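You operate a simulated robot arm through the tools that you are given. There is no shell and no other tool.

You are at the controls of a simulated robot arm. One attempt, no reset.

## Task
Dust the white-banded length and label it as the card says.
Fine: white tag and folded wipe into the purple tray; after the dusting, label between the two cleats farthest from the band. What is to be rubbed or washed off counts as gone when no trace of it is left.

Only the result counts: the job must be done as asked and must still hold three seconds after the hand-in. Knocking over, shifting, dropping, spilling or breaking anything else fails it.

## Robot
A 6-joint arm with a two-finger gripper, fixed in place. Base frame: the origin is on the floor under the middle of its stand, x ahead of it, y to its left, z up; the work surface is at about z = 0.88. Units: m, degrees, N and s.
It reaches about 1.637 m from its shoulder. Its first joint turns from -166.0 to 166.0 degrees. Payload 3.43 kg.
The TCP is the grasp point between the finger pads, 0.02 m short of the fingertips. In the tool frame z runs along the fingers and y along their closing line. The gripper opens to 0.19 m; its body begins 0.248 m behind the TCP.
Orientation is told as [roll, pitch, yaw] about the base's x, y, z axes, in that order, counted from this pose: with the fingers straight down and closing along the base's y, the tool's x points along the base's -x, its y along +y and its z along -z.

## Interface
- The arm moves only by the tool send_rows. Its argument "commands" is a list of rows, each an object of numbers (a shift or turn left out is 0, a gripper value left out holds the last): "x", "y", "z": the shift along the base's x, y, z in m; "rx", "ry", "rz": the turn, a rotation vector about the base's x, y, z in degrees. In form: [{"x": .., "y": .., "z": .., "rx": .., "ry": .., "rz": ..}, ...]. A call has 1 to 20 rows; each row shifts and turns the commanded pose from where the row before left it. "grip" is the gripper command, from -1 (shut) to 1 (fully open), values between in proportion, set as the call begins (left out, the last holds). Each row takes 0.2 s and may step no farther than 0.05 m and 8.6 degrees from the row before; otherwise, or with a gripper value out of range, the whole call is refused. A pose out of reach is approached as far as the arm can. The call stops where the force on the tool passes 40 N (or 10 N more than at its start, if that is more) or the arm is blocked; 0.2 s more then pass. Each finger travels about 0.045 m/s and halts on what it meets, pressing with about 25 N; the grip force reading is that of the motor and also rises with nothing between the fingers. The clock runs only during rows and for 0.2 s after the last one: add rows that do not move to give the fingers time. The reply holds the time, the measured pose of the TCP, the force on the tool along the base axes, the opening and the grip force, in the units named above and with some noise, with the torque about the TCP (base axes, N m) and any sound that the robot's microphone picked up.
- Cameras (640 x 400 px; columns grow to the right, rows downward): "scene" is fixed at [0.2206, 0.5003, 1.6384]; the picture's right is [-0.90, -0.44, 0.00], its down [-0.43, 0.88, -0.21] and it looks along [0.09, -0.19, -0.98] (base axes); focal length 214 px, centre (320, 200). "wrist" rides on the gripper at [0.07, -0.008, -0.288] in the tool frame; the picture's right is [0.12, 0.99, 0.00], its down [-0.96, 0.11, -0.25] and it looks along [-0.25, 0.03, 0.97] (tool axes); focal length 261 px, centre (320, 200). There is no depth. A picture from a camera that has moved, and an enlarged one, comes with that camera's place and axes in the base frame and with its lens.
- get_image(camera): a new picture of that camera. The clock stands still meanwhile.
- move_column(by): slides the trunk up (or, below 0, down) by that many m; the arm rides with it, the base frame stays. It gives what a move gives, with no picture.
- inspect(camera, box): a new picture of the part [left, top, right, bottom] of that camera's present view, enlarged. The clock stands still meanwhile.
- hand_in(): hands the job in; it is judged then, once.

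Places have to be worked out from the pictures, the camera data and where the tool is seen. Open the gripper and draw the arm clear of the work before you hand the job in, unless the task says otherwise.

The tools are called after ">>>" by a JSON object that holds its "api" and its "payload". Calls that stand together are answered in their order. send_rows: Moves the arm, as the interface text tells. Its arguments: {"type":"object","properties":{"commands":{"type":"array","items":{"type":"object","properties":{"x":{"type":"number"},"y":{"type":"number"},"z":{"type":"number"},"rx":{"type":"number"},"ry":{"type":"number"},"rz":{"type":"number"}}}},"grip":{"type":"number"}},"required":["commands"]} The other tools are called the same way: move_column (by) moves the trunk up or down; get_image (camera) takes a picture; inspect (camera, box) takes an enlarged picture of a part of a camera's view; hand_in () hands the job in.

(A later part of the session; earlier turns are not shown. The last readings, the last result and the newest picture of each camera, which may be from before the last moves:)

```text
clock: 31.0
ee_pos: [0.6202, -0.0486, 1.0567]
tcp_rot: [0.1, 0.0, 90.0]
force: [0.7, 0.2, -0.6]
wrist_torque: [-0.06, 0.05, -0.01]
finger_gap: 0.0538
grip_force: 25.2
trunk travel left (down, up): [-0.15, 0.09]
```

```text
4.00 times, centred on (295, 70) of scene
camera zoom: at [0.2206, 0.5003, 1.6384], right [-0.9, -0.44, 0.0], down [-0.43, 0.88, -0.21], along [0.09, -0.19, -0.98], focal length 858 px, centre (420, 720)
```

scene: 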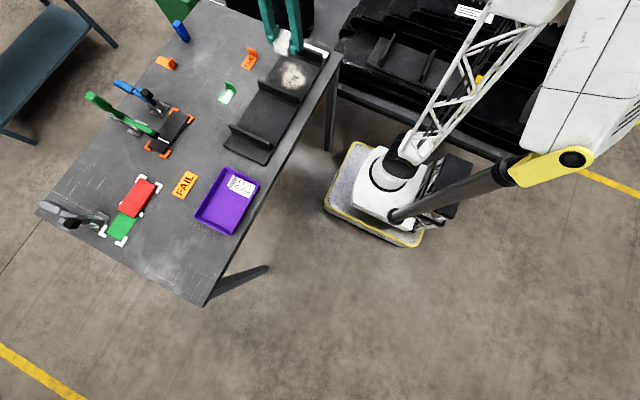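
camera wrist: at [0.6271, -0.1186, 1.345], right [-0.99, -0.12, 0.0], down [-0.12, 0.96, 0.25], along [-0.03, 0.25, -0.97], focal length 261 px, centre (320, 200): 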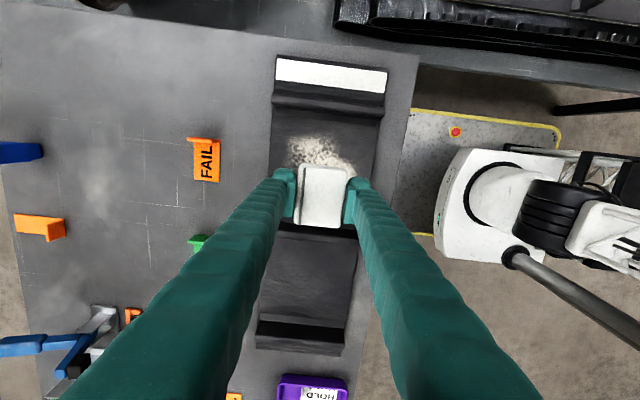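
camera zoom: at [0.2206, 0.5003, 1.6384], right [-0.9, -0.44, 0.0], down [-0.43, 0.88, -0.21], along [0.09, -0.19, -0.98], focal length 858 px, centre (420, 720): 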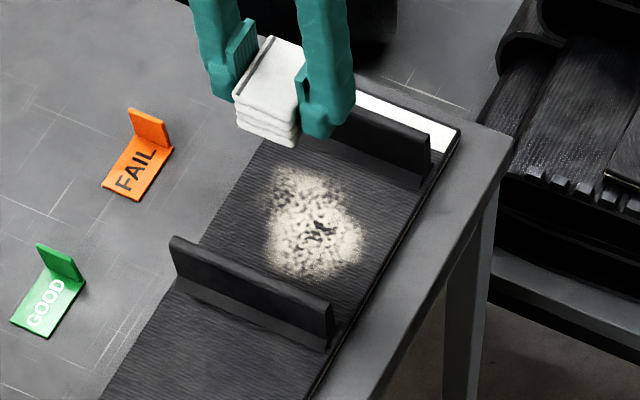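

The dust spans about x 0.555–0.68, y −0.12–0.01, between cleats at y≈−0.15 and 0.05. I'll bring the wipe over the first lane (y −0.09, x 0.556) and lower it near the surface.

>>> {"api": "send_rows", "payload": {"commands": [{"x": -0.0325, "y": -0.02}, {"x": -0.0325, "y": -0.02}, {"z": -0.04}, {"z": -0.04}, {"z": -0.03}, {"z": -0.015}, {"z": 0}]}}

>>> {"api": "inspect", "payload": {"camera": "scene", "box": [260, 20, 350, 100]}}

>>> {"api": "inspect", "payload": {"camera": "wrist", "box": [240, 90, 420, 260]}}

```text
clock: 32.6
ee_pos: [0.5536, -0.0891, 0.9324]
tcp_rot: [0.0, 0.0, 89.9]
force: [-0.1, 0.0, -0.9]
wrist_torque: [0.03, 0.01, -0.04]
finger_gap: 0.0537
grip_force: 25.3
trunk travel left (down, up): [-0.15, 0.09]
```

```text
5.00 times, centred on (305, 60) of scene
camera zoom: at [0.2206, 0.5003, 1.6384], right [-0.9, -0.44, 0.0], down [-0.43, 0.88, -0.21], along [0.09, -0.19, -0.98], focal length 1072 px, centre (395, 900)
```

zoom: 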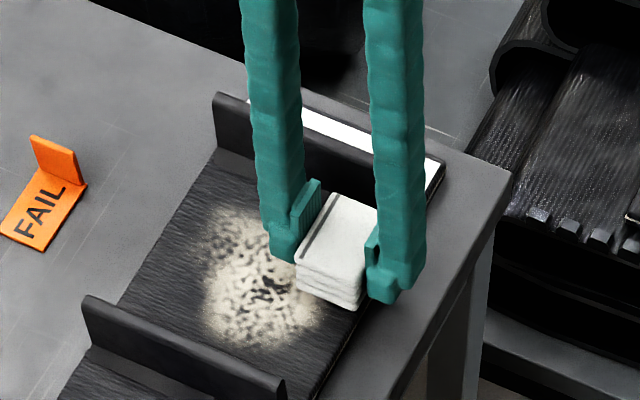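

```text
2.35 times, centred on (330, 175) of wrist
camera zoom: at [0.5625, -0.1603, 1.2208], right [-0.99, -0.12, 0.0], down [-0.11, 0.96, 0.25], along [-0.03, 0.25, -0.97], focal length 613 px, centre (296, 259)
```

zoom: 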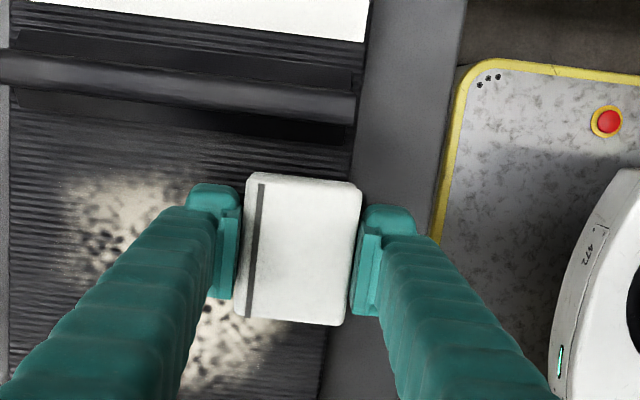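

The wipe hovers over the lane, clear of the cleat. I'll lower it in 1–2 mm steps to feel the surface.

>>> {"api": "send_rows", "payload": {"commands": [{"z": -0.003}, {"z": -0.002}, {"z": -0.002}, {"z": -0.001}, {"z": 0}]}}

```text
clock: 33.8
ee_pos: [0.5549, -0.0909, 0.924]
tcp_rot: [0.0, -0.1, 89.9]
force: [0.8, 1.1, -1.2]
wrist_torque: [-0.02, -0.01, 0.0]
finger_gap: 0.0536
grip_force: 25.5
trunk travel left (down, up): [-0.15, 0.09]
```

No contact yet at z 0.924. Continuing in 1 mm steps.

>>> {"api": "send_rows", "payload": {"commands": [{"z": -0.001}, {"z": -0.001}, {"z": -0.001}, {"z": 0}]}}

```text
clock: 34.8
ee_pos: [0.5553, -0.0904, 0.9217]
tcp_rot: [-0.2, 0.0, 89.9]
force: [2.2, -1.0, 30.2]
wrist_torque: [0.0, -0.03, -0.04]
finger_gap: 0.0538
grip_force: 25.4
trunk travel left (down, up): [-0.15, 0.09]
```

Firm contact (30 N) – too much. I'll ease up about 1.5 mm for a light press.

>>> {"api": "send_rows", "payload": {"commands": [{"z": 0.0015}, {"z": 0}]}}

```text
clock: 35.4
ee_pos: [0.5545, -0.0904, 0.9224]
tcp_rot: [0.0, -0.1, 89.9]
force: [6.5, -2.2, 10.9]
wrist_torque: [-0.06, -0.28, 0.02]
finger_gap: 0.0537
grip_force: 25.1
trunk travel left (down, up): [-0.15, 0.09]
```

Around 11 N normal – good. I'll begin the first stroke with a short piece and check that the belt doesn't move.

>>> {"api": "send_rows", "payload": {"commands": [{"x": 0.01}, {"x": 0.01}, {"x": 0.01}, {"x": 0.01}]}}

>>> {"api": "inspect", "payload": {"camera": "scene", "box": [260, 20, 350, 100]}}

>>> {"api": "inspect", "payload": {"camera": "wrist", "box": [240, 90, 420, 260]}}

```text
clock: 36.4
ee_pos: [0.5941, -0.0909, 0.9235]
tcp_rot: [0.0, 0.0, 89.9]
force: [-0.1, 0.1, -0.4]
wrist_torque: [0.0, -0.07, 0.01]
finger_gap: 0.0535
grip_force: 25.1
trunk travel left (down, up): [-0.15, 0.09]
```

```text
5.00 times, centred on (305, 60) of scene
camera zoom: at [0.2206, 0.5003, 1.6384], right [-0.9, -0.44, 0.0], down [-0.43, 0.88, -0.21], along [0.09, -0.19, -0.98], focal length 1072 px, centre (395, 900)
```

zoom: 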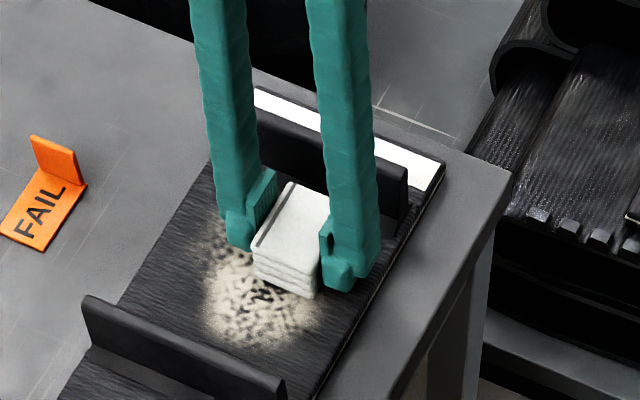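

```text
2.35 times, centred on (330, 175) of wrist
camera zoom: at [0.6023, -0.1614, 1.2121], right [-0.99, -0.12, 0.0], down [-0.11, 0.96, 0.25], along [-0.03, 0.25, -0.97], focal length 613 px, centre (296, 259)
```

zoom: 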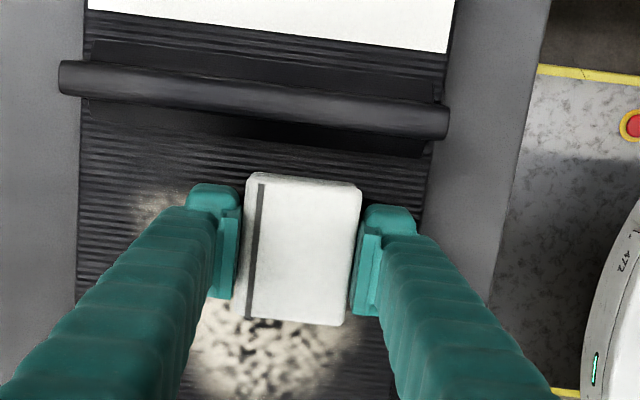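

Contact was lost while sliding (force ≈0), and the belt has not moved. I'll lower by 1 mm and read the force again.

>>> {"api": "send_rows", "payload": {"commands": [{"z": -0.0007}, {"z": 0}]}}

```text
clock: 37.0
ee_pos: [0.5939, -0.0926, 0.9227]
tcp_rot: [0.0, -0.1, 89.9]
force: [0.5, 0.6, -0.8]
wrist_torque: [0.0, 0.0, 0.0]
finger_gap: 0.0539
grip_force: 25.0
trunk travel left (down, up): [-0.15, 0.09]
```

>>> {"api": "send_rows", "payload": {"commands": [{"z": -0.0007}, {"z": 0}]}}

```text
clock: 37.6
ee_pos: [0.5938, -0.0915, 0.9221]
tcp_rot: [0.0, 0.0, 89.9]
force: [-1.1, -2.4, 8.0]
wrist_torque: [0.0, 0.06, 0.01]
finger_gap: 0.0536
grip_force: 24.5
trunk travel left (down, up): [-0.15, 0.09]
```

8 N contact. I'll stroke back to the near edge and see whether the force holds.

>>> {"api": "send_rows", "payload": {"commands": [{"x": -0.01}, {"x": -0.01}, {"x": -0.01}, {"x": -0.01}]}}

```text
clock: 38.6
ee_pos: [0.556, -0.0899, 0.9225]
tcp_rot: [-0.1, 0.1, 89.9]
force: [18.6, 1.1, 32.5]
wrist_torque: [0.02, -0.43, -0.02]
finger_gap: 0.0535
grip_force: 25.4
trunk travel left (down, up): [-0.15, 0.09]
```

Force rises near the belt's near edge, so I'll keep the strokes between x≈0.57 and 0.68. Stroking +x now.

>>> {"api": "send_rows", "payload": {"commands": [{"x": 0.01}, {"x": 0.01}, {"x": 0.01}, {"x": 0.01}, {"x": 0.01}, {"x": 0.01}]}}

```text
clock: 40.0
ee_pos: [0.6167, -0.0883, 0.9211]
tcp_rot: [-0.1, 0.1, 89.9]
force: [-0.5, 0.2, -0.2]
wrist_torque: [0.02, -0.05, 0.0]
finger_gap: 0.0539
grip_force: 24.2
trunk travel left (down, up): [-0.15, 0.09]
```

Contact was lost again, probably the wipe slid up slightly in the grip at the high force. I'll lower in half-millimetre steps.

>>> {"api": "send_rows", "payload": {"commands": [{"z": -0.0006}, {"z": 0}]}}

>>> {"api": "inspect", "payload": {"camera": "wrist", "box": [240, 90, 420, 260]}}

>>> {"api": "inspect", "payload": {"camera": "scene", "box": [260, 20, 350, 100]}}

```text
clock: 40.6
ee_pos: [0.6167, -0.0899, 0.92]
tcp_rot: [0.0, 0.0, 89.8]
force: [1.2, 1.0, 1.3]
wrist_torque: [0.0, 0.03, -0.01]
finger_gap: 0.0535
grip_force: 24.6
trunk travel left (down, up): [-0.15, 0.09]
```

```text
2.35 times, centred on (330, 175) of wrist
camera zoom: at [0.624, -0.16, 1.209], right [-0.99, -0.12, 0.0], down [-0.11, 0.96, 0.25], along [-0.03, 0.25, -0.97], focal length 613 px, centre (296, 259)
```

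zoom: 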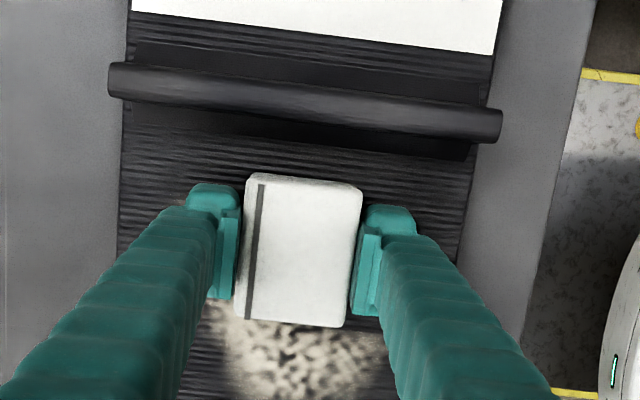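

```text
5.00 times, centred on (305, 60) of scene
camera zoom: at [0.2206, 0.5003, 1.6384], right [-0.9, -0.44, 0.0], down [-0.43, 0.88, -0.21], along [0.09, -0.19, -0.98], focal length 1072 px, centre (395, 900)
```

zoom: 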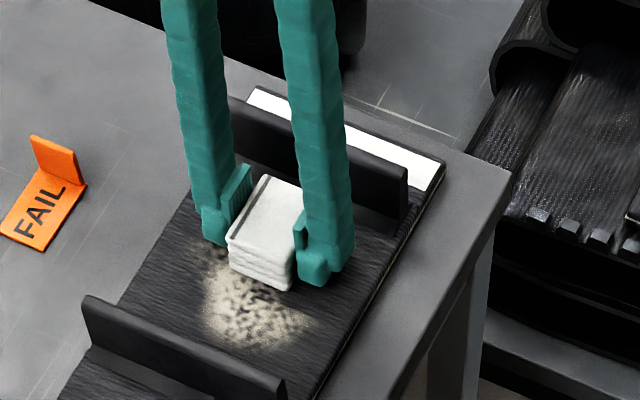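

The dust is disappearing where the wipe has passed. I'll press a touch more and continue the stroke in +x.

>>> {"api": "send_rows", "payload": {"commands": [{"z": -0.0004}, {"x": 0.008}, {"x": 0.008}, {"x": 0.008}]}}

```text
clock: 41.6
ee_pos: [0.6394, -0.0909, 0.9205]
tcp_rot: [0.0, -0.1, 89.8]
force: [-3.3, -0.8, 5.9]
wrist_torque: [-0.01, 0.13, 0.01]
finger_gap: 0.0536
grip_force: 25.1
trunk travel left (down, up): [-0.15, 0.09]
```

Steady ~6 N contact while sliding. Continuing to the far side of the patch.

>>> {"api": "send_rows", "payload": {"commands": [{"x": 0.0075}, {"x": 0.0075}, {"x": 0.0075}, {"x": 0.0075}, {"x": 0.0075}, {"x": 0.0065}]}}

```text
clock: 43.0
ee_pos: [0.6838, -0.0908, 0.9196]
tcp_rot: [-0.1, 0.1, 89.8]
force: [-1.8, -0.5, 2.0]
wrist_torque: [-0.02, 0.04, -0.01]
finger_gap: 0.0538
grip_force: 25.4
trunk travel left (down, up): [-0.15, 0.09]
```

Still touching lightly. I'll stroke back toward −x, checking the force midway.

>>> {"api": "send_rows", "payload": {"commands": [{"z": -0.0003}, {"x": -0.01}, {"x": -0.01}, {"x": -0.01}, {"x": -0.01}, {"x": -0.01}, {"x": -0.01}]}}

```text
clock: 44.6
ee_pos: [0.6246, -0.0911, 0.9193]
tcp_rot: [-0.2, 0.0, 89.9]
force: [19.0, 0.4, 33.2]
wrist_torque: [0.04, -0.42, -0.01]
finger_gap: 0.0537
grip_force: 25.2
trunk travel left (down, up): [-0.15, 0.09]
```

Stroking in −x builds force by friction, while +x runs smoothly. I'll only wipe in the +x direction: lift, return to the near side, set down gently again, and first check how lane 1 looks.

>>> {"api": "send_rows", "payload": {"commands": [{"z": 0.003}, {"z": 0.005}, {"x": -0.03}, {"x": -0.027}, {"z": 0}]}}

>>> {"api": "inspect", "payload": {"camera": "scene", "box": [260, 20, 350, 100]}}

>>> {"api": "inspect", "payload": {"camera": "wrist", "box": [200, 90, 420, 260]}}

```text
clock: 45.8
ee_pos: [0.566, -0.0891, 0.9265]
tcp_rot: [0.0, 0.1, 89.9]
force: [0.3, 0.1, -0.2]
wrist_torque: [-0.01, 0.0, -0.02]
finger_gap: 0.0537
grip_force: 25.3
trunk travel left (down, up): [-0.15, 0.09]
```

```text
5.00 times, centred on (305, 60) of scene
camera zoom: at [0.2206, 0.5003, 1.6384], right [-0.9, -0.44, 0.0], down [-0.43, 0.88, -0.21], along [0.09, -0.19, -0.98], focal length 1072 px, centre (395, 900)
```

zoom: 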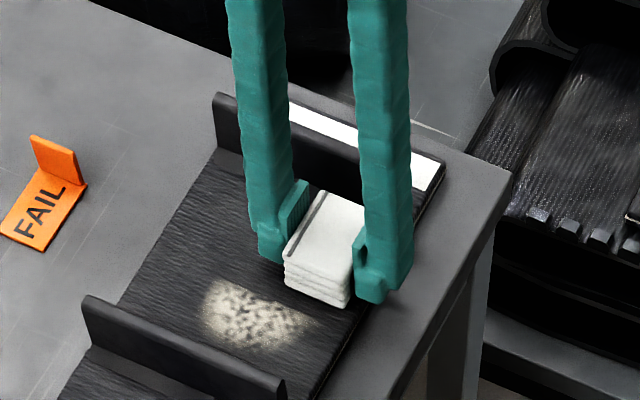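

```text
2.35 times, centred on (310, 175) of wrist
camera zoom: at [0.5731, -0.1603, 1.2154], right [-0.99, -0.12, 0.0], down [-0.11, 0.96, 0.25], along [-0.03, 0.25, -0.97], focal length 613 px, centre (344, 259)
```

zoom: 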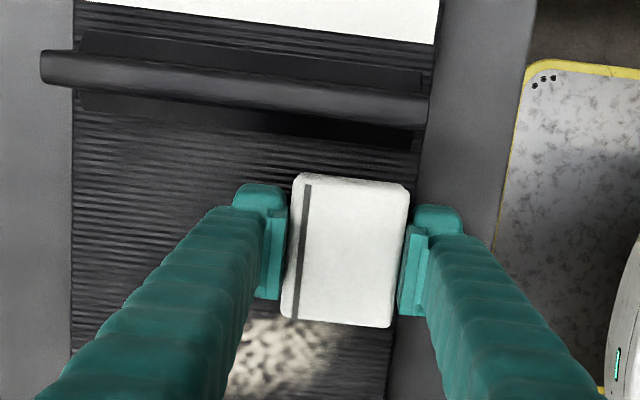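

Lane 1 is clean and the belt hasn't moved. Next lane: centre y −0.045; lowering gently.

>>> {"api": "send_rows", "payload": {"commands": [{"y": 0.0225}, {"y": 0.0225}, {"z": -0.004}, {"z": -0.0025}, {"z": 0}]}}

```text
clock: 47.0
ee_pos: [0.5641, -0.0458, 0.9216]
tcp_rot: [0.0, 0.1, 89.9]
force: [-1.4, 0.2, -0.5]
wrist_torque: [-0.01, 0.01, -0.02]
finger_gap: 0.0535
grip_force: 24.6
trunk travel left (down, up): [-0.15, 0.09]
```

>>> {"api": "send_rows", "payload": {"commands": [{"z": -0.0007}, {"z": -0.0005}, {"z": 0}]}}

```text
clock: 47.8
ee_pos: [0.566, -0.045, 0.9209]
tcp_rot: [0.0, 0.0, 90.0]
force: [0.1, -0.1, -0.7]
wrist_torque: [0.01, 0.05, 0.0]
finger_gap: 0.0534
grip_force: 25.5
trunk travel left (down, up): [-0.15, 0.09]
```

Still no contact at commanded 0.9205; the wipe has slid up a bit in the grip. Lowering further in small steps.

>>> {"api": "send_rows", "payload": {"commands": [{"z": -0.0005}, {"z": -0.0003}, {"z": 0}]}}

```text
clock: 48.6
ee_pos: [0.5665, -0.0454, 0.9197]
tcp_rot: [0.0, 0.0, 89.9]
force: [0.5, 1.9, 2.5]
wrist_torque: [-0.03, -0.03, 0.03]
finger_gap: 0.0535
grip_force: 24.8
trunk travel left (down, up): [-0.15, 0.09]
```

Contact begins (2.5 N). I'll press ~0.7 mm more and stroke +x across the patch, tapering down slightly.

>>> {"api": "send_rows", "payload": {"commands": [{"z": -0.0007}, {"x": 0.0075}, {"x": 0.0075}, {"x": 0.0075}, {"x": 0.0075}, {"x": 0.0075}, {"x": 0.0075}]}}

```text
clock: 50.1
ee_pos: [0.6046, -0.0464, 0.9193]
tcp_rot: [0.0, 0.0, 90.1]
force: [-12.7, 0.1, 21.5]
wrist_torque: [0.02, 0.26, 0.02]
finger_gap: 0.0536
grip_force: 24.6
trunk travel left (down, up): [-0.15, 0.09]
stopped in row 7: the force on the tool passed its limit at 41 N (the readings are from after the stop); the commanded pose is now the measured one
```

The force spiked; the stroke stopped at x≈0.605. I'll ease up 0.8 mm and read.

>>> {"api": "send_rows", "payload": {"commands": [{"z": 0.0008}, {"z": 0}]}}

>>> {"api": "inspect", "payload": {"camera": "scene", "box": [260, 20, 350, 100]}}

>>> {"api": "inspect", "payload": {"camera": "wrist", "box": [200, 90, 420, 300]}}

```text
clock: 50.7
ee_pos: [0.6051, -0.0461, 0.92]
tcp_rot: [0.0, 0.0, 90.0]
force: [-15.0, 0.2, 17.8]
wrist_torque: [0.0, 0.25, -0.02]
finger_gap: 0.0538
grip_force: 25.5
trunk travel left (down, up): [-0.15, 0.09]
```

```text
5.00 times, centred on (305, 60) of scene
camera zoom: at [0.2206, 0.5003, 1.6384], right [-0.9, -0.44, 0.0], down [-0.43, 0.88, -0.21], along [0.09, -0.19, -0.98], focal length 1072 px, centre (395, 900)
```

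zoom: 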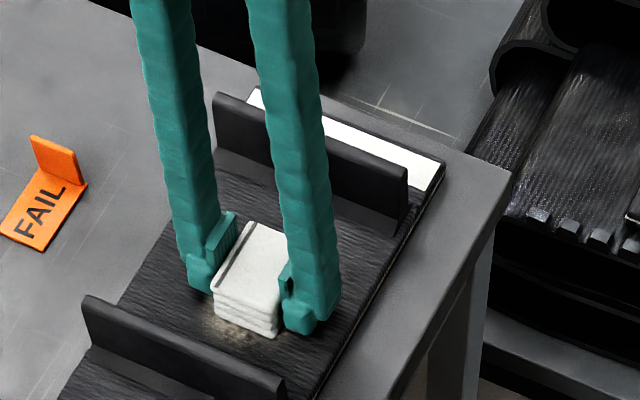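

```text
1.90 times, centred on (310, 195) of wrist
camera zoom: at [0.6139, -0.1162, 1.2078], right [-0.99, -0.12, 0.0], down [-0.11, 0.96, 0.25], along [-0.03, 0.25, -0.97], focal length 496 px, centre (339, 210)
```

zoom: 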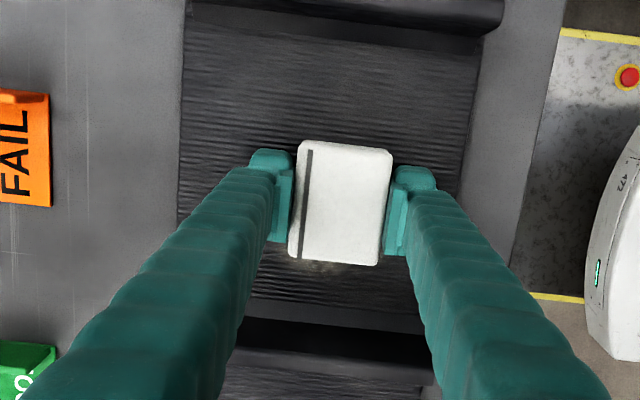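

Most of the dust is gone. I'll ease a further 0.4 mm and finish this stroke in +x.

>>> {"api": "send_rows", "payload": {"commands": [{"z": 0.0004}, {"x": 0.0075}, {"x": 0.0075}, {"x": 0.0075}, {"x": 0.0075}]}}

```text
clock: 51.9
ee_pos: [0.637, -0.0478, 0.9201]
tcp_rot: [0.0, 0.0, 89.9]
force: [-0.7, 0.5, 0.2]
wrist_torque: [-0.01, -0.01, 0.01]
finger_gap: 0.0537
grip_force: 25.1
trunk travel left (down, up): [-0.15, 0.09]
```

Contact faded. I'll lower 0.7 mm and read before continuing.

>>> {"api": "send_rows", "payload": {"commands": [{"z": -0.0004}, {"z": -0.0003}, {"z": 0}]}}

```text
clock: 52.7
ee_pos: [0.6364, -0.0463, 0.9192]
tcp_rot: [0.0, 0.0, 89.9]
force: [-0.5, -0.2, 0.1]
wrist_torque: [-0.02, 0.0, -0.02]
finger_gap: 0.0536
grip_force: 25.3
trunk travel left (down, up): [-0.15, 0.09]
```

>>> {"api": "send_rows", "payload": {"commands": [{"z": -0.0004}, {"z": -0.0003}, {"z": 0}]}}

```text
clock: 53.5
ee_pos: [0.6365, -0.0459, 0.9204]
tcp_rot: [-0.1, 0.0, 89.9]
force: [-1.4, -0.6, 13.1]
wrist_torque: [-0.02, 0.03, -0.01]
finger_gap: 0.0532
grip_force: 25.5
trunk travel left (down, up): [-0.15, 0.09]
```

13 N. Stroking on to x≈0.68.

>>> {"api": "send_rows", "payload": {"commands": [{"z": 0.0002}, {"x": 0.0075}, {"x": 0.0075}, {"x": 0.0075}, {"x": 0.0075}, {"x": 0.0075}, {"x": 0.0075}]}}

>>> {"api": "inspect", "payload": {"camera": "scene", "box": [260, 20, 350, 100]}}

>>> {"api": "inspect", "payload": {"camera": "wrist", "box": [200, 90, 460, 300]}}

```text
clock: 55.1
ee_pos: [0.6803, -0.0467, 0.9191]
tcp_rot: [0.0, 0.1, 89.9]
force: [-11.3, -0.7, 13.0]
wrist_torque: [-0.05, 0.17, 0.0]
finger_gap: 0.0536
grip_force: 24.7
trunk travel left (down, up): [-0.15, 0.09]
```

```text
5.00 times, centred on (305, 60) of scene
camera zoom: at [0.2206, 0.5003, 1.6384], right [-0.9, -0.44, 0.0], down [-0.43, 0.88, -0.21], along [0.09, -0.19, -0.98], focal length 1072 px, centre (395, 900)
```

zoom: 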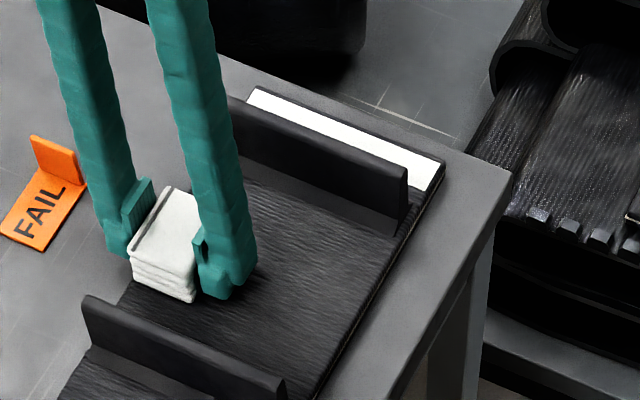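

```text
1.90 times, centred on (330, 195) of wrist
camera zoom: at [0.6882, -0.1162, 1.2075], right [-0.99, -0.12, 0.0], down [-0.11, 0.96, 0.25], along [-0.03, 0.25, -0.97], focal length 496 px, centre (301, 210)
```

zoom: 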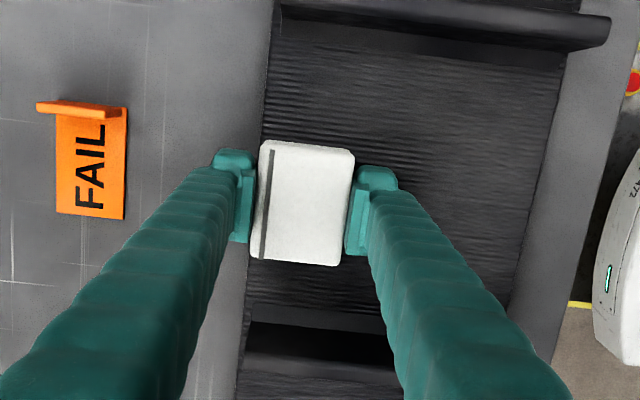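

The dust looks gone. For safety I'll do a third lane (centre y≈−0.015), lifting and returning first.

>>> {"api": "send_rows", "payload": {"commands": [{"z": 0.003}, {"z": 0.004}, {"x": -0.038, "y": 0.01}, {"x": -0.038, "y": 0.01}, {"x": -0.037, "y": 0.011}, {"z": -0.004}, {"z": -0.0015}, {"z": 0}]}}

>>> {"api": "inspect", "payload": {"camera": "scene", "box": [260, 30, 340, 100]}}

>>> {"api": "inspect", "payload": {"camera": "wrist", "box": [200, 60, 420, 300]}}

```text
clock: 56.9
ee_pos: [0.5679, -0.0145, 0.9191]
tcp_rot: [0.0, 0.1, 89.9]
force: [-0.3, -0.5, -0.8]
wrist_torque: [0.0, -0.01, -0.01]
finger_gap: 0.0538
grip_force: 24.4
trunk travel left (down, up): [-0.15, 0.09]
```

```text
5.71 times, centred on (300, 65) of scene
camera zoom: at [0.2206, 0.5003, 1.6384], right [-0.9, -0.44, 0.0], down [-0.43, 0.88, -0.21], along [0.09, -0.19, -0.98], focal length 1226 px, centre (434, 971)
```

zoom: 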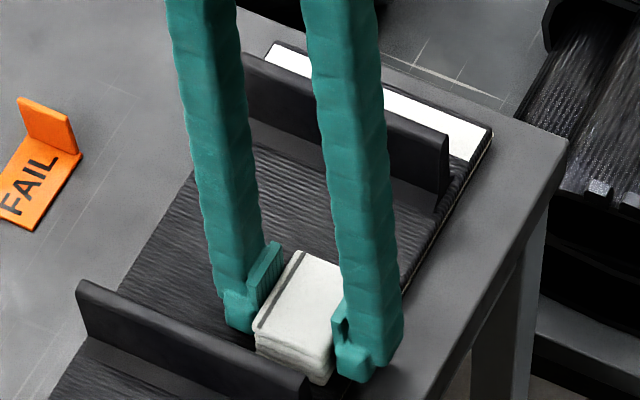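

```text
1.67 times, centred on (310, 180) of wrist
camera zoom: at [0.5753, -0.0848, 1.2083], right [-0.99, -0.12, 0.0], down [-0.11, 0.96, 0.25], along [-0.03, 0.25, -0.97], focal length 434 px, centre (337, 233)
```

zoom: 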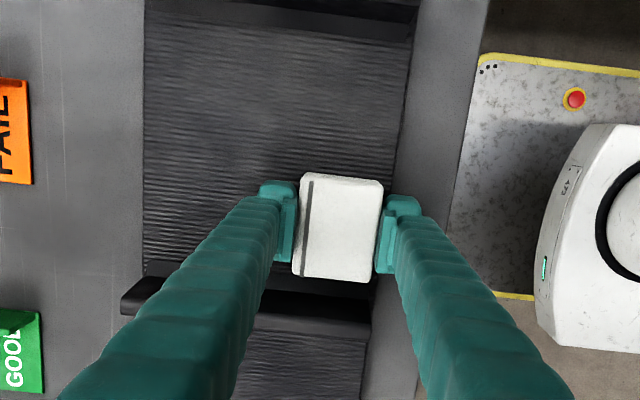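

Wipe is placed for lane 3, clear of the cleat. Lowering to contact.

>>> {"api": "send_rows", "payload": {"commands": [{"z": -0.0006}, {"z": -0.0006}, {"z": -0.0003}, {"z": 0}]}}

```text
clock: 57.9
ee_pos: [0.5675, -0.0163, 0.9192]
tcp_rot: [0.1, 0.0, 89.8]
force: [-2.0, -1.1, 16.6]
wrist_torque: [-0.01, 0.06, 0.06]
finger_gap: 0.054
grip_force: 25.1
trunk travel left (down, up): [-0.15, 0.09]
```

Contact 16 N; easing slightly and stroking +x.

>>> {"api": "send_rows", "payload": {"commands": [{"z": 0.0004}, {"x": 0.0075}, {"x": 0.0075}, {"x": 0.0075}, {"x": 0.0075}]}}

```text
clock: 59.1
ee_pos: [0.5984, -0.0156, 0.9189]
tcp_rot: [-0.1, 0.0, 89.8]
force: [-20.5, -1.1, 25.9]
wrist_torque: [0.0, 0.49, 0.02]
finger_gap: 0.0537
grip_force: 24.8
trunk travel left (down, up): [-0.15, 0.09]
```

>>> {"api": "send_rows", "payload": {"commands": [{"z": 0.0006}, {"x": 0.0075}, {"x": 0.0075}, {"x": 0.0075}, {"x": 0.0075}]}}

```text
clock: 60.3
ee_pos: [0.6298, -0.0147, 0.919]
tcp_rot: [0.0, 0.0, 90.0]
force: [-2.9, 0.2, 4.0]
wrist_torque: [0.0, 0.02, 0.0]
finger_gap: 0.0536
grip_force: 25.2
trunk travel left (down, up): [-0.15, 0.09]
```

Contact at 4 N; continuing with a slight extra press to x≈0.68.

>>> {"api": "send_rows", "payload": {"commands": [{"z": -0.0004}, {"x": 0.0075}, {"x": 0.0075}, {"x": 0.0075}, {"x": 0.0075}, {"x": 0.0075}, {"x": 0.0075}]}}

>>> {"api": "inspect", "payload": {"camera": "scene", "box": [260, 30, 340, 100]}}

>>> {"api": "inspect", "payload": {"camera": "wrist", "box": [250, 60, 460, 260]}}

```text
clock: 61.9
ee_pos: [0.6736, -0.0142, 0.9189]
tcp_rot: [0.1, 0.0, 89.9]
force: [-0.4, 0.3, 0.6]
wrist_torque: [-0.02, -0.03, 0.01]
finger_gap: 0.0535
grip_force: 25.2
trunk travel left (down, up): [-0.15, 0.09]
```

```text
5.71 times, centred on (300, 65) of scene
camera zoom: at [0.2206, 0.5003, 1.6384], right [-0.9, -0.44, 0.0], down [-0.43, 0.88, -0.21], along [0.09, -0.19, -0.98], focal length 1226 px, centre (434, 971)
```

zoom: 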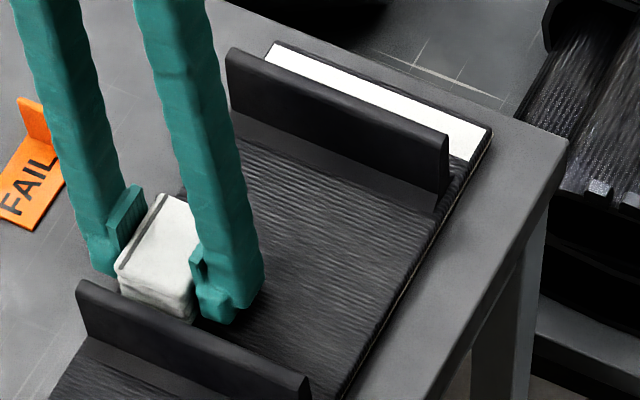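

```text
2.00 times, centred on (355, 160) of wrist
camera zoom: at [0.6815, -0.0846, 1.2071], right [-0.99, -0.12, 0.0], down [-0.11, 0.96, 0.25], along [-0.03, 0.25, -0.97], focal length 521 px, centre (250, 280)
```

zoom: 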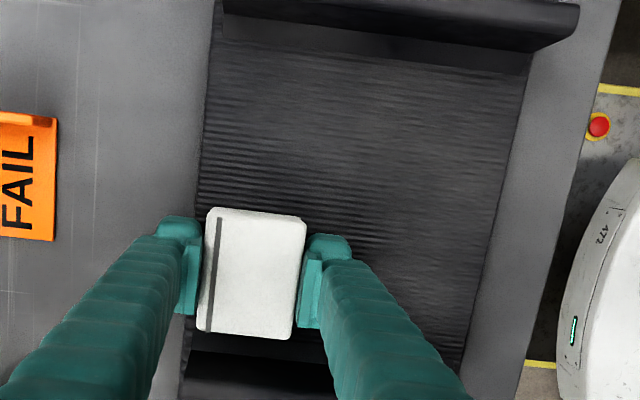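

No visible dust. I'll lift high and move the wipe aside to inspect the whole bay for faint traces.

>>> {"api": "send_rows", "payload": {"commands": [{"z": 0.005}, {"z": 0.02}, {"z": 0.04}, {"z": 0.04}, {"z": 0.03}, {"y": 0.04}, {"y": 0.04}, {"y": 0.04}, {"z": 0}]}}

>>> {"api": "inspect", "payload": {"camera": "scene", "box": [260, 30, 340, 100]}}

>>> {"api": "inspect", "payload": {"camera": "wrist", "box": [260, 20, 440, 200]}}

>>> {"api": "get_image", "payload": {"camera": "wrist"}}

```text
clock: 63.9
ee_pos: [0.669, 0.1068, 1.0506]
tcp_rot: [0.0, 0.0, 89.9]
force: [0.6, 0.4, 0.3]
wrist_torque: [0.01, 0.04, 0.03]
finger_gap: 0.0537
grip_force: 25.3
trunk travel left (down, up): [-0.15, 0.09]
```

```text
5.71 times, centred on (300, 65) of scene
camera zoom: at [0.2206, 0.5003, 1.6384], right [-0.9, -0.44, 0.0], down [-0.43, 0.88, -0.21], along [0.09, -0.19, -0.98], focal length 1226 px, centre (434, 971)
```

zoom: 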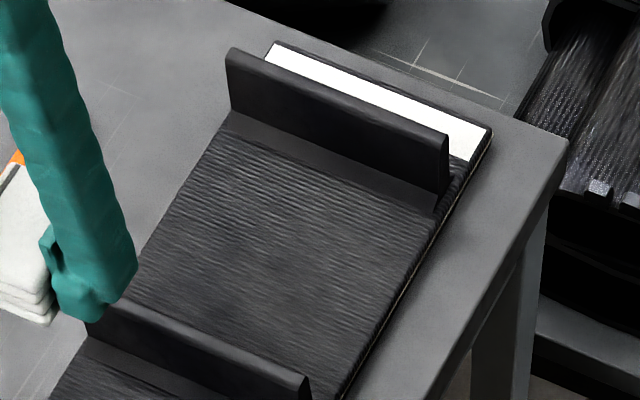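

```text
2.22 times, centred on (350, 110) of wrist
camera zoom: at [0.6777, 0.0365, 1.34], right [-0.99, -0.12, 0.0], down [-0.11, 0.96, 0.25], along [-0.03, 0.25, -0.97], focal length 579 px, centre (253, 400)
```

zoom: 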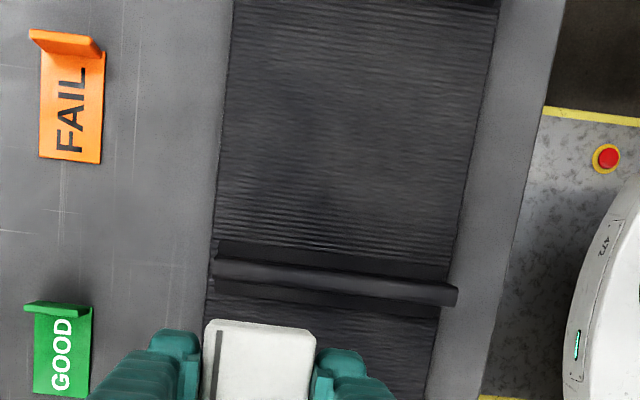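

```text
taken
camera wrist: at [0.6777, 0.0365, 1.34], right [-0.99, -0.12, 0.0], down [-0.11, 0.96, 0.25], along [-0.03, 0.25, -0.97], focal length 261 px, centre (320, 200)
```

wrist: 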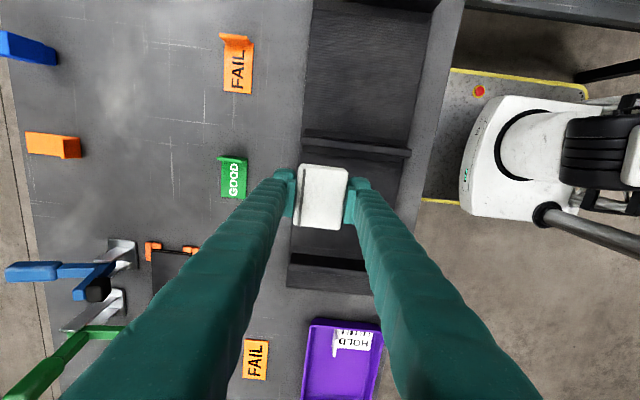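

The bay looks clean; I'll zoom in strongly on two halves of it to be sure.

>>> {"api": "inspect", "payload": {"camera": "scene", "box": [275, 50, 315, 75]}}

>>> {"api": "inspect", "payload": {"camera": "scene", "box": [275, 65, 315, 95]}}

>>> {"api": "inspect", "payload": {"camera": "wrist", "box": [310, 20, 410, 130]}}

```text
16.00 times, centred on (295, 62) of scene
camera zoom: at [0.2206, 0.5003, 1.6384], right [-0.9, -0.44, 0.0], down [-0.43, 0.88, -0.21], along [0.09, -0.19, -0.98], focal length 3432 px, centre (720, 2400)
```

zoom: 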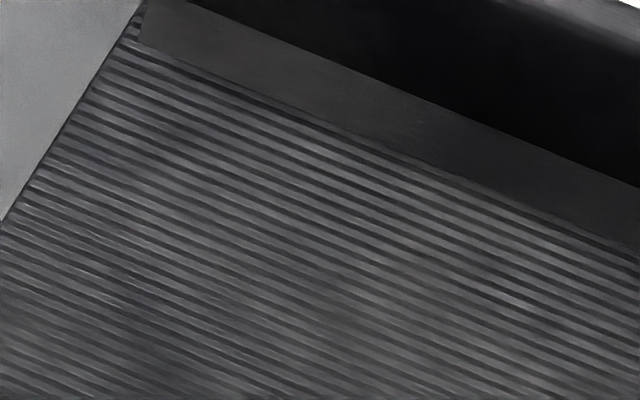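

```text
13.33 times, centred on (295, 80) of scene
camera zoom: at [0.2206, 0.5003, 1.6384], right [-0.9, -0.44, 0.0], down [-0.43, 0.88, -0.21], along [0.09, -0.19, -0.98], focal length 2860 px, centre (653, 1800)
```

zoom: 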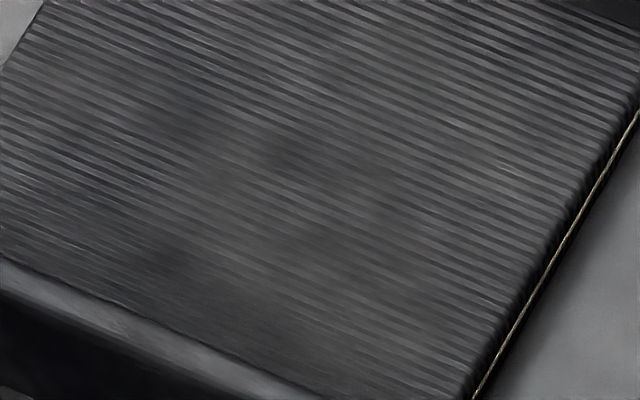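

```text
3.64 times, centred on (360, 75) of wrist
camera zoom: at [0.6777, 0.0365, 1.34], right [-0.99, -0.12, 0.0], down [-0.11, 0.96, 0.25], along [-0.03, 0.25, -0.97], focal length 948 px, centre (174, 654)
```

zoom: 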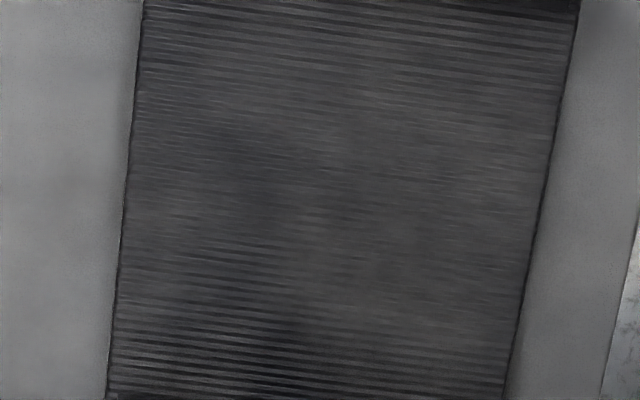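

I see very faint mottling in the lower part; I'll compare with the never-dusty bay to tell texture from residue.

>>> {"api": "inspect", "payload": {"camera": "scene", "box": [245, 100, 285, 130]}}

>>> {"api": "inspect", "payload": {"camera": "scene", "box": [282, 72, 302, 88]}}

>>> {"api": "inspect", "payload": {"camera": "scene", "box": [225, 140, 265, 165]}}

```text
13.33 times, centred on (265, 115) of scene
camera zoom: at [0.2206, 0.5003, 1.6384], right [-0.9, -0.44, 0.0], down [-0.43, 0.88, -0.21], along [0.09, -0.19, -0.98], focal length 2860 px, centre (1053, 1333)
```

zoom: 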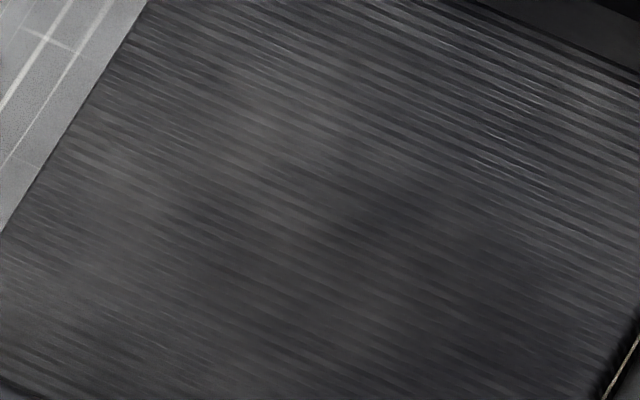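

```text
16.00 times, centred on (292, 80) of scene
camera zoom: at [0.2206, 0.5003, 1.6384], right [-0.9, -0.44, 0.0], down [-0.43, 0.88, -0.21], along [0.09, -0.19, -0.98], focal length 3432 px, centre (768, 2120)
```

zoom: 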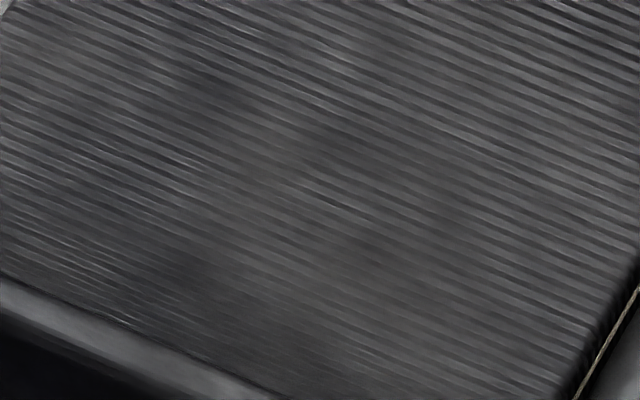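

```text
16.00 times, centred on (245, 152) of scene
camera zoom: at [0.2206, 0.5003, 1.6384], right [-0.9, -0.44, 0.0], down [-0.43, 0.88, -0.21], along [0.09, -0.19, -0.98], focal length 3432 px, centre (1520, 960)
```

zoom: 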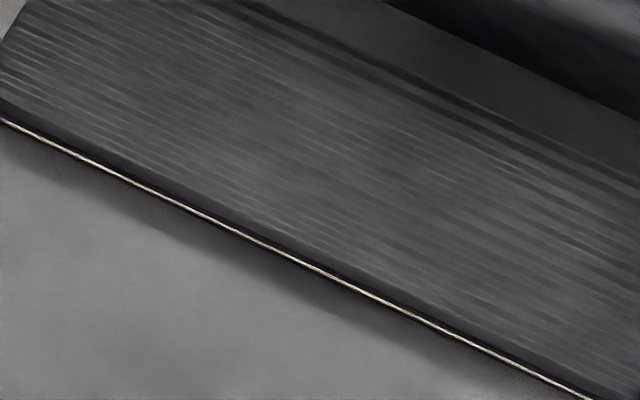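

The clean bay shows the same mottling, so it's just belt texture. To be thorough I'll rub once more over two overlapping lanes (y −0.075 and −0.03).

>>> {"api": "send_rows", "payload": {"commands": [{"x": -0.02625, "y": -0.045}, {"x": -0.02625, "y": -0.045}, {"x": -0.02625, "y": -0.045}, {"x": -0.02625, "y": -0.045}, {"z": -0.05}, {"z": -0.05}, {"z": -0.025}, {"z": -0.008}, {"z": -0.001}, {"z": 0}]}}

```text
refused: row 1 steps farther than a row can; nothing moved
```

>>> {"api": "send_rows", "payload": {"commands": [{"x": -0.021, "y": -0.036}, {"x": -0.021, "y": -0.036}, {"x": -0.021, "y": -0.036}, {"x": -0.021, "y": -0.036}, {"x": -0.021, "y": -0.036}, {"z": -0.045}, {"z": -0.045}, {"z": -0.03}, {"z": -0.012}, {"z": -0.002}, {"z": 0}]}}

```text
clock: 66.3
ee_pos: [0.5687, -0.0758, 0.92]
tcp_rot: [0.0, 0.0, 89.8]
force: [0.3, 0.0, -0.8]
wrist_torque: [0.04, -0.02, 0.02]
finger_gap: 0.0535
grip_force: 25.1
trunk travel left (down, up): [-0.15, 0.09]
```

The last list's step limit was obeyed this time; the wipe is just above the belt at (0.568, −0.076). Lowering to light contact.

>>> {"api": "send_rows", "payload": {"commands": [{"z": -0.0006}, {"z": -0.0006}, {"z": 0}]}}

```text
clock: 67.1
ee_pos: [0.5687, -0.0761, 0.9197]
tcp_rot: [0.0, 0.1, 89.9]
force: [-1.3, -0.8, 9.1]
wrist_torque: [-0.01, 0.06, 0.02]
finger_gap: 0.0535
grip_force: 24.7
trunk travel left (down, up): [-0.15, 0.09]
```

9 N contact. Stroking +x.

>>> {"api": "send_rows", "payload": {"commands": [{"z": 0.0002}, {"x": 0.0075}, {"x": 0.0075}, {"x": 0.0075}, {"x": 0.0075}]}}

```text
clock: 68.3
ee_pos: [0.5981, -0.0751, 0.9208]
tcp_rot: [-0.2, 0.0, 89.9]
force: [-0.2, -0.6, -0.1]
wrist_torque: [0.03, -0.07, 0.01]
finger_gap: 0.0535
grip_force: 25.3
trunk travel left (down, up): [-0.15, 0.09]
```

>>> {"api": "send_rows", "payload": {"commands": [{"z": -0.0005}, {"x": 0.0075}, {"x": 0.0075}]}}

```text
clock: 69.1
ee_pos: [0.6147, -0.0743, 0.9202]
tcp_rot: [-0.1, 0.1, 89.9]
force: [0.0, 0.3, -0.2]
wrist_torque: [-0.01, -0.05, 0.01]
finger_gap: 0.0537
grip_force: 24.5
trunk travel left (down, up): [-0.15, 0.09]
```

No contact here; lowering further until it touches.

>>> {"api": "send_rows", "payload": {"commands": [{"z": -0.0005}, {"z": -0.0003}, {"z": 0}]}}

```text
clock: 69.9
ee_pos: [0.6139, -0.0755, 0.9183]
tcp_rot: [-0.1, 0.0, 90.1]
force: [0.1, 0.8, 17.6]
wrist_torque: [0.06, 0.04, 0.02]
finger_gap: 0.0538
grip_force: 25.0
trunk travel left (down, up): [-0.15, 0.09]
```

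17 N; easing 0.3 mm and stroking on to x≈0.68.

>>> {"api": "send_rows", "payload": {"commands": [{"z": 0.0003}, {"x": 0.0075}, {"x": 0.0075}, {"x": 0.0075}, {"x": 0.0075}]}}

```text
clock: 71.1
ee_pos: [0.6439, -0.0751, 0.9176]
tcp_rot: [0.0, 0.0, 89.8]
force: [-18.1, -2.0, 22.7]
wrist_torque: [0.01, 0.42, 0.0]
finger_gap: 0.0537
grip_force: 25.3
trunk travel left (down, up): [-0.15, 0.09]
```

>>> {"api": "send_rows", "payload": {"commands": [{"z": 0.0003}, {"x": 0.0075}, {"x": 0.0075}, {"x": 0.0075}, {"x": 0.0075}, {"x": 0.006}]}}

```text
clock: 72.5
ee_pos: [0.6799, -0.0758, 0.9188]
tcp_rot: [0.1, -0.1, 90.0]
force: [0.0, 0.3, 0.5]
wrist_torque: [-0.02, -0.02, 0.01]
finger_gap: 0.0537
grip_force: 24.6
trunk travel left (down, up): [-0.15, 0.09]
```

Lane A is re-rubbed. Now lane B at y≈−0.03: lift, return, and lower to contact.

>>> {"api": "send_rows", "payload": {"commands": [{"z": 0.003}, {"z": 0.003}, {"x": -0.038, "y": 0.015}, {"x": -0.038, "y": 0.015}, {"x": -0.036, "y": 0.015}, {"z": -0.003}, {"z": -0.002}, {"z": -0.0008}, {"z": 0}]}}

```text
clock: 74.5
ee_pos: [0.567, -0.0292, 0.9185]
tcp_rot: [0.0, 0.0, 89.9]
force: [-0.3, 0.8, 3.1]
wrist_torque: [0.0, -0.02, -0.02]
finger_gap: 0.0536
grip_force: 25.1
trunk travel left (down, up): [-0.15, 0.09]
```

>>> {"api": "send_rows", "payload": {"commands": [{"z": -0.0004}, {"x": 0.0075}, {"x": 0.0075}, {"x": 0.0075}, {"x": 0.0075}]}}

```text
clock: 75.7
ee_pos: [0.5968, -0.0321, 0.918]
tcp_rot: [-0.2, 0.0, 89.9]
force: [-2.5, -0.7, 5.1]
wrist_torque: [-0.01, 0.03, 0.03]
finger_gap: 0.0538
grip_force: 24.8
trunk travel left (down, up): [-0.15, 0.09]
```

Steady 5 N contact. Continuing this stroke.

>>> {"api": "send_rows", "payload": {"commands": [{"z": -0.0002}, {"x": 0.0075}, {"x": 0.0075}, {"x": 0.0075}, {"x": 0.0075}]}}

```text
clock: 76.9
ee_pos: [0.627, -0.0306, 0.9173]
tcp_rot: [0.0, 0.0, 89.9]
force: [-5.5, 0.1, 8.7]
wrist_torque: [0.01, 0.1, -0.01]
finger_gap: 0.0539
grip_force: 25.1
trunk travel left (down, up): [-0.15, 0.09]
```

>>> {"api": "send_rows", "payload": {"commands": [{"x": 0.0075}, {"x": 0.0075}, {"x": 0.0075}, {"x": 0.0075}, {"x": 0.0075}, {"x": 0.0075}, {"x": 0.0075}]}}

```text
clock: 78.5
ee_pos: [0.6797, -0.0307, 0.9182]
tcp_rot: [0.0, 0.0, 89.9]
force: [-0.5, -0.1, -0.5]
wrist_torque: [0.0, -0.05, 0.01]
finger_gap: 0.0533
grip_force: 25.2
trunk travel left (down, up): [-0.15, 0.09]
```

The second rub is done. I'll lift, inspect the bay a last time, then carry the wipe to the tray turning back to yaw 0.

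>>> {"api": "send_rows", "payload": {"commands": [{"z": 0.005}, {"z": 0.02}, {"z": 0.04}, {"z": 0.04}, {"z": 0.035}, {"z": 0}]}}

>>> {"api": "send_rows", "payload": {"commands": [{"x": -0.0083, "y": 0.0467}, {"x": -0.0083, "y": 0.0467, "rz": -8.182}, {"x": -0.0083, "y": 0.0467, "rz": -8.182}, {"x": -0.0083, "y": 0.0467, "rz": -8.182}, {"x": -0.0083, "y": 0.0467, "rz": -8.182}, {"x": -0.0083, "y": 0.0467, "rz": -8.182}, {"x": -0.0083, "y": 0.0467, "rz": -8.182}, {"x": -0.0083, "y": 0.0467, "rz": -8.182}, {"x": -0.0083, "y": 0.0467, "rz": -8.182}, {"x": -0.0083, "y": 0.0467, "rz": -8.182}, {"x": -0.0083, "y": 0.0467, "rz": -8.182}, {"x": -0.0083, "y": 0.0467, "rz": -8.18}, {"z": 0}]}}

>>> {"api": "get_image", "payload": {"camera": "wrist"}}

>>> {"api": "get_image", "payload": {"camera": "scene"}}

>>> {"api": "inspect", "payload": {"camera": "scene", "box": [265, 40, 330, 95]}}

```text
clock: 79.9
ee_pos: [0.6786, -0.0341, 1.0579]
tcp_rot: [0.0, 0.0, 89.9]
force: [0.4, -0.1, -1.6]
wrist_torque: [0.03, -0.01, -0.02]
finger_gap: 0.0536
grip_force: 25.1
trunk travel left (down, up): [-0.15, 0.09]
```

```text
clock: 82.7
ee_pos: [0.5829, 0.5339, 1.0564]
tcp_rot: [-0.1, 0.0, 0.0]
force: [0.3, 0.1, -1.8]
wrist_torque: [0.0, 0.03, 0.0]
finger_gap: 0.0534
grip_force: 24.9
trunk travel left (down, up): [-0.15, 0.09]
```

```text
taken
camera wrist: at [0.5111, 0.526, 1.3443], right [-0.12, 0.99, 0.0], down [0.96, 0.11, 0.25], along [0.25, 0.03, -0.97], focal length 261 px, centre (320, 200)
```

wrist: 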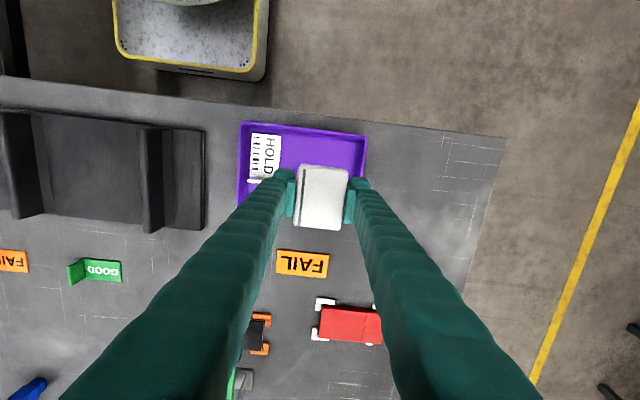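

```text
taken
```

scene: 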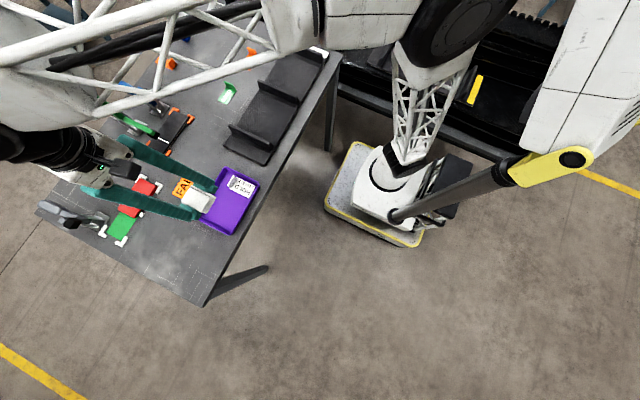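

```text
7.27 times, centred on (298, 68) of scene
camera zoom: at [0.2206, 0.5003, 1.6384], right [-0.9, -0.44, 0.0], down [-0.43, 0.88, -0.21], along [0.09, -0.19, -0.98], focal length 1560 px, centre (484, 1164)
```

zoom: 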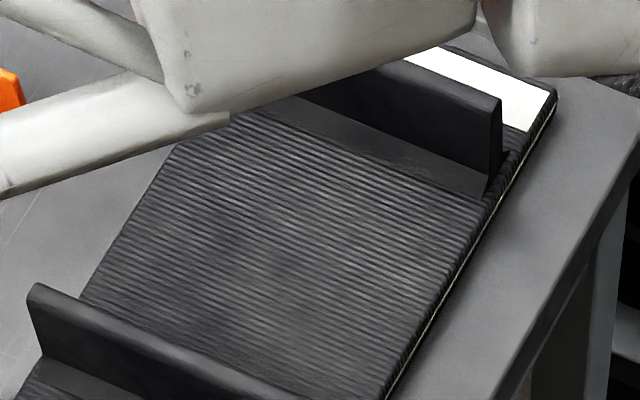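

The bay is clean. I'll check alignment with the tray and lower the wipe.

>>> {"api": "send_rows", "payload": {"commands": [{"z": -0.04}, {"z": -0.04}, {"z": -0.03}, {"z": 0}]}}

>>> {"api": "inspect", "payload": {"camera": "wrist", "box": [200, 100, 420, 260]}}

>>> {"api": "inspect", "payload": {"camera": "scene", "box": [180, 150, 270, 240]}}

```text
clock: 83.7
ee_pos: [0.5826, 0.5307, 0.9476]
tcp_rot: [0.0, 0.2, 0.0]
force: [0.4, -0.2, -1.0]
wrist_torque: [-0.02, -0.01, 0.01]
finger_gap: 0.0539
grip_force: 25.3
trunk travel left (down, up): [-0.15, 0.09]
```

```text
2.50 times, centred on (310, 180) of wrist
camera zoom: at [0.5114, 0.5222, 1.2367], right [-0.12, 0.99, 0.0], down [0.96, 0.11, 0.25], along [0.25, 0.03, -0.97], focal length 652 px, centre (345, 250)
```

zoom: 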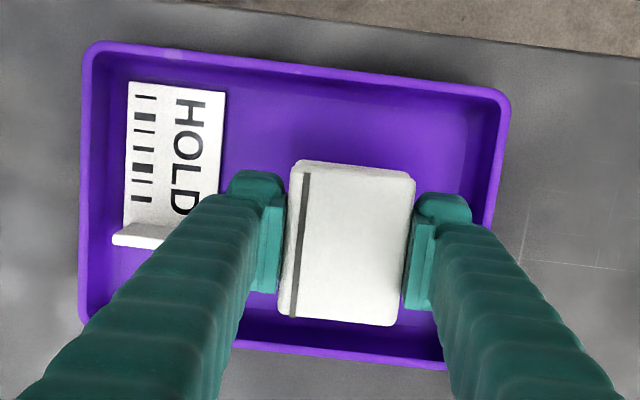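

```text
4.44 times, centred on (225, 195) of scene
camera zoom: at [0.2206, 0.5003, 1.6384], right [-0.9, -0.44, 0.0], down [-0.43, 0.88, -0.21], along [0.09, -0.19, -0.98], focal length 953 px, centre (742, 222)
```

zoom: 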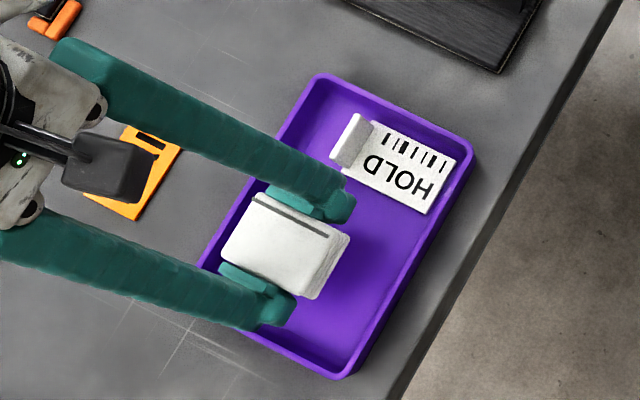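

The wipe is over the free part of the tray. I'll shift 5 mm in −y for finger clearance and lower to near the floor.

>>> {"api": "send_rows", "payload": {"commands": [{"y": -0.005}, {"z": -0.02}, {"z": -0.013}, {"z": -0.003}, {"z": 0}]}}

>>> {"api": "inspect", "payload": {"camera": "wrist", "box": [200, 100, 420, 260]}}

```text
clock: 84.9
ee_pos: [0.581, 0.5257, 0.9117]
tcp_rot: [0.0, 0.0, 0.0]
force: [-0.3, 0.0, -0.4]
wrist_torque: [-0.05, 0.01, -0.01]
finger_gap: 0.0535
grip_force: 25.3
trunk travel left (down, up): [-0.15, 0.09]
```

```text
2.50 times, centred on (310, 180) of wrist
camera zoom: at [0.5104, 0.5183, 1.1994], right [-0.12, 0.99, 0.0], down [0.96, 0.11, 0.25], along [0.25, 0.03, -0.97], focal length 652 px, centre (345, 250)
```

zoom: 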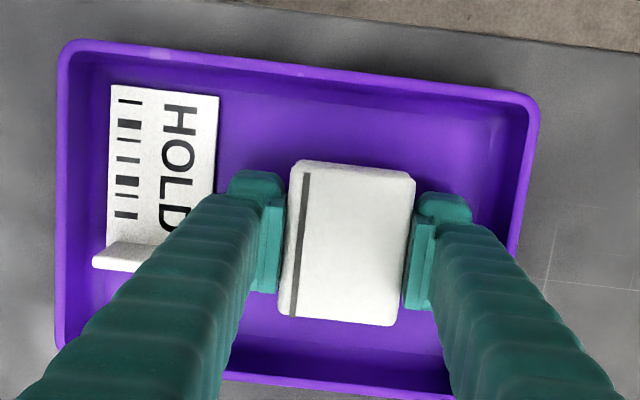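

No contact yet; fingers are clear of both the wall and the tag. Continuing down in 1 mm steps.

>>> {"api": "send_rows", "payload": {"commands": [{"z": -0.001}, {"z": -0.001}, {"z": -0.001}, {"z": 0}]}}

```text
clock: 85.9
ee_pos: [0.5814, 0.5259, 0.9084]
tcp_rot: [0.1, 0.0, 0.0]
force: [0.0, -0.3, -0.9]
wrist_torque: [0.02, 0.01, 0.03]
finger_gap: 0.0535
grip_force: 25.0
trunk travel left (down, up): [-0.15, 0.09]
```

>>> {"api": "send_rows", "payload": {"commands": [{"z": -0.001}, {"z": -0.001}, {"z": 0}]}}

```text
clock: 86.7
ee_pos: [0.58, 0.5257, 0.9077]
tcp_rot: [-0.1, 0.0, 0.1]
force: [-2.1, -0.9, 13.2]
wrist_torque: [-0.09, 0.08, 0.0]
finger_gap: 0.0536
grip_force: 24.6
trunk travel left (down, up): [-0.15, 0.09]
```

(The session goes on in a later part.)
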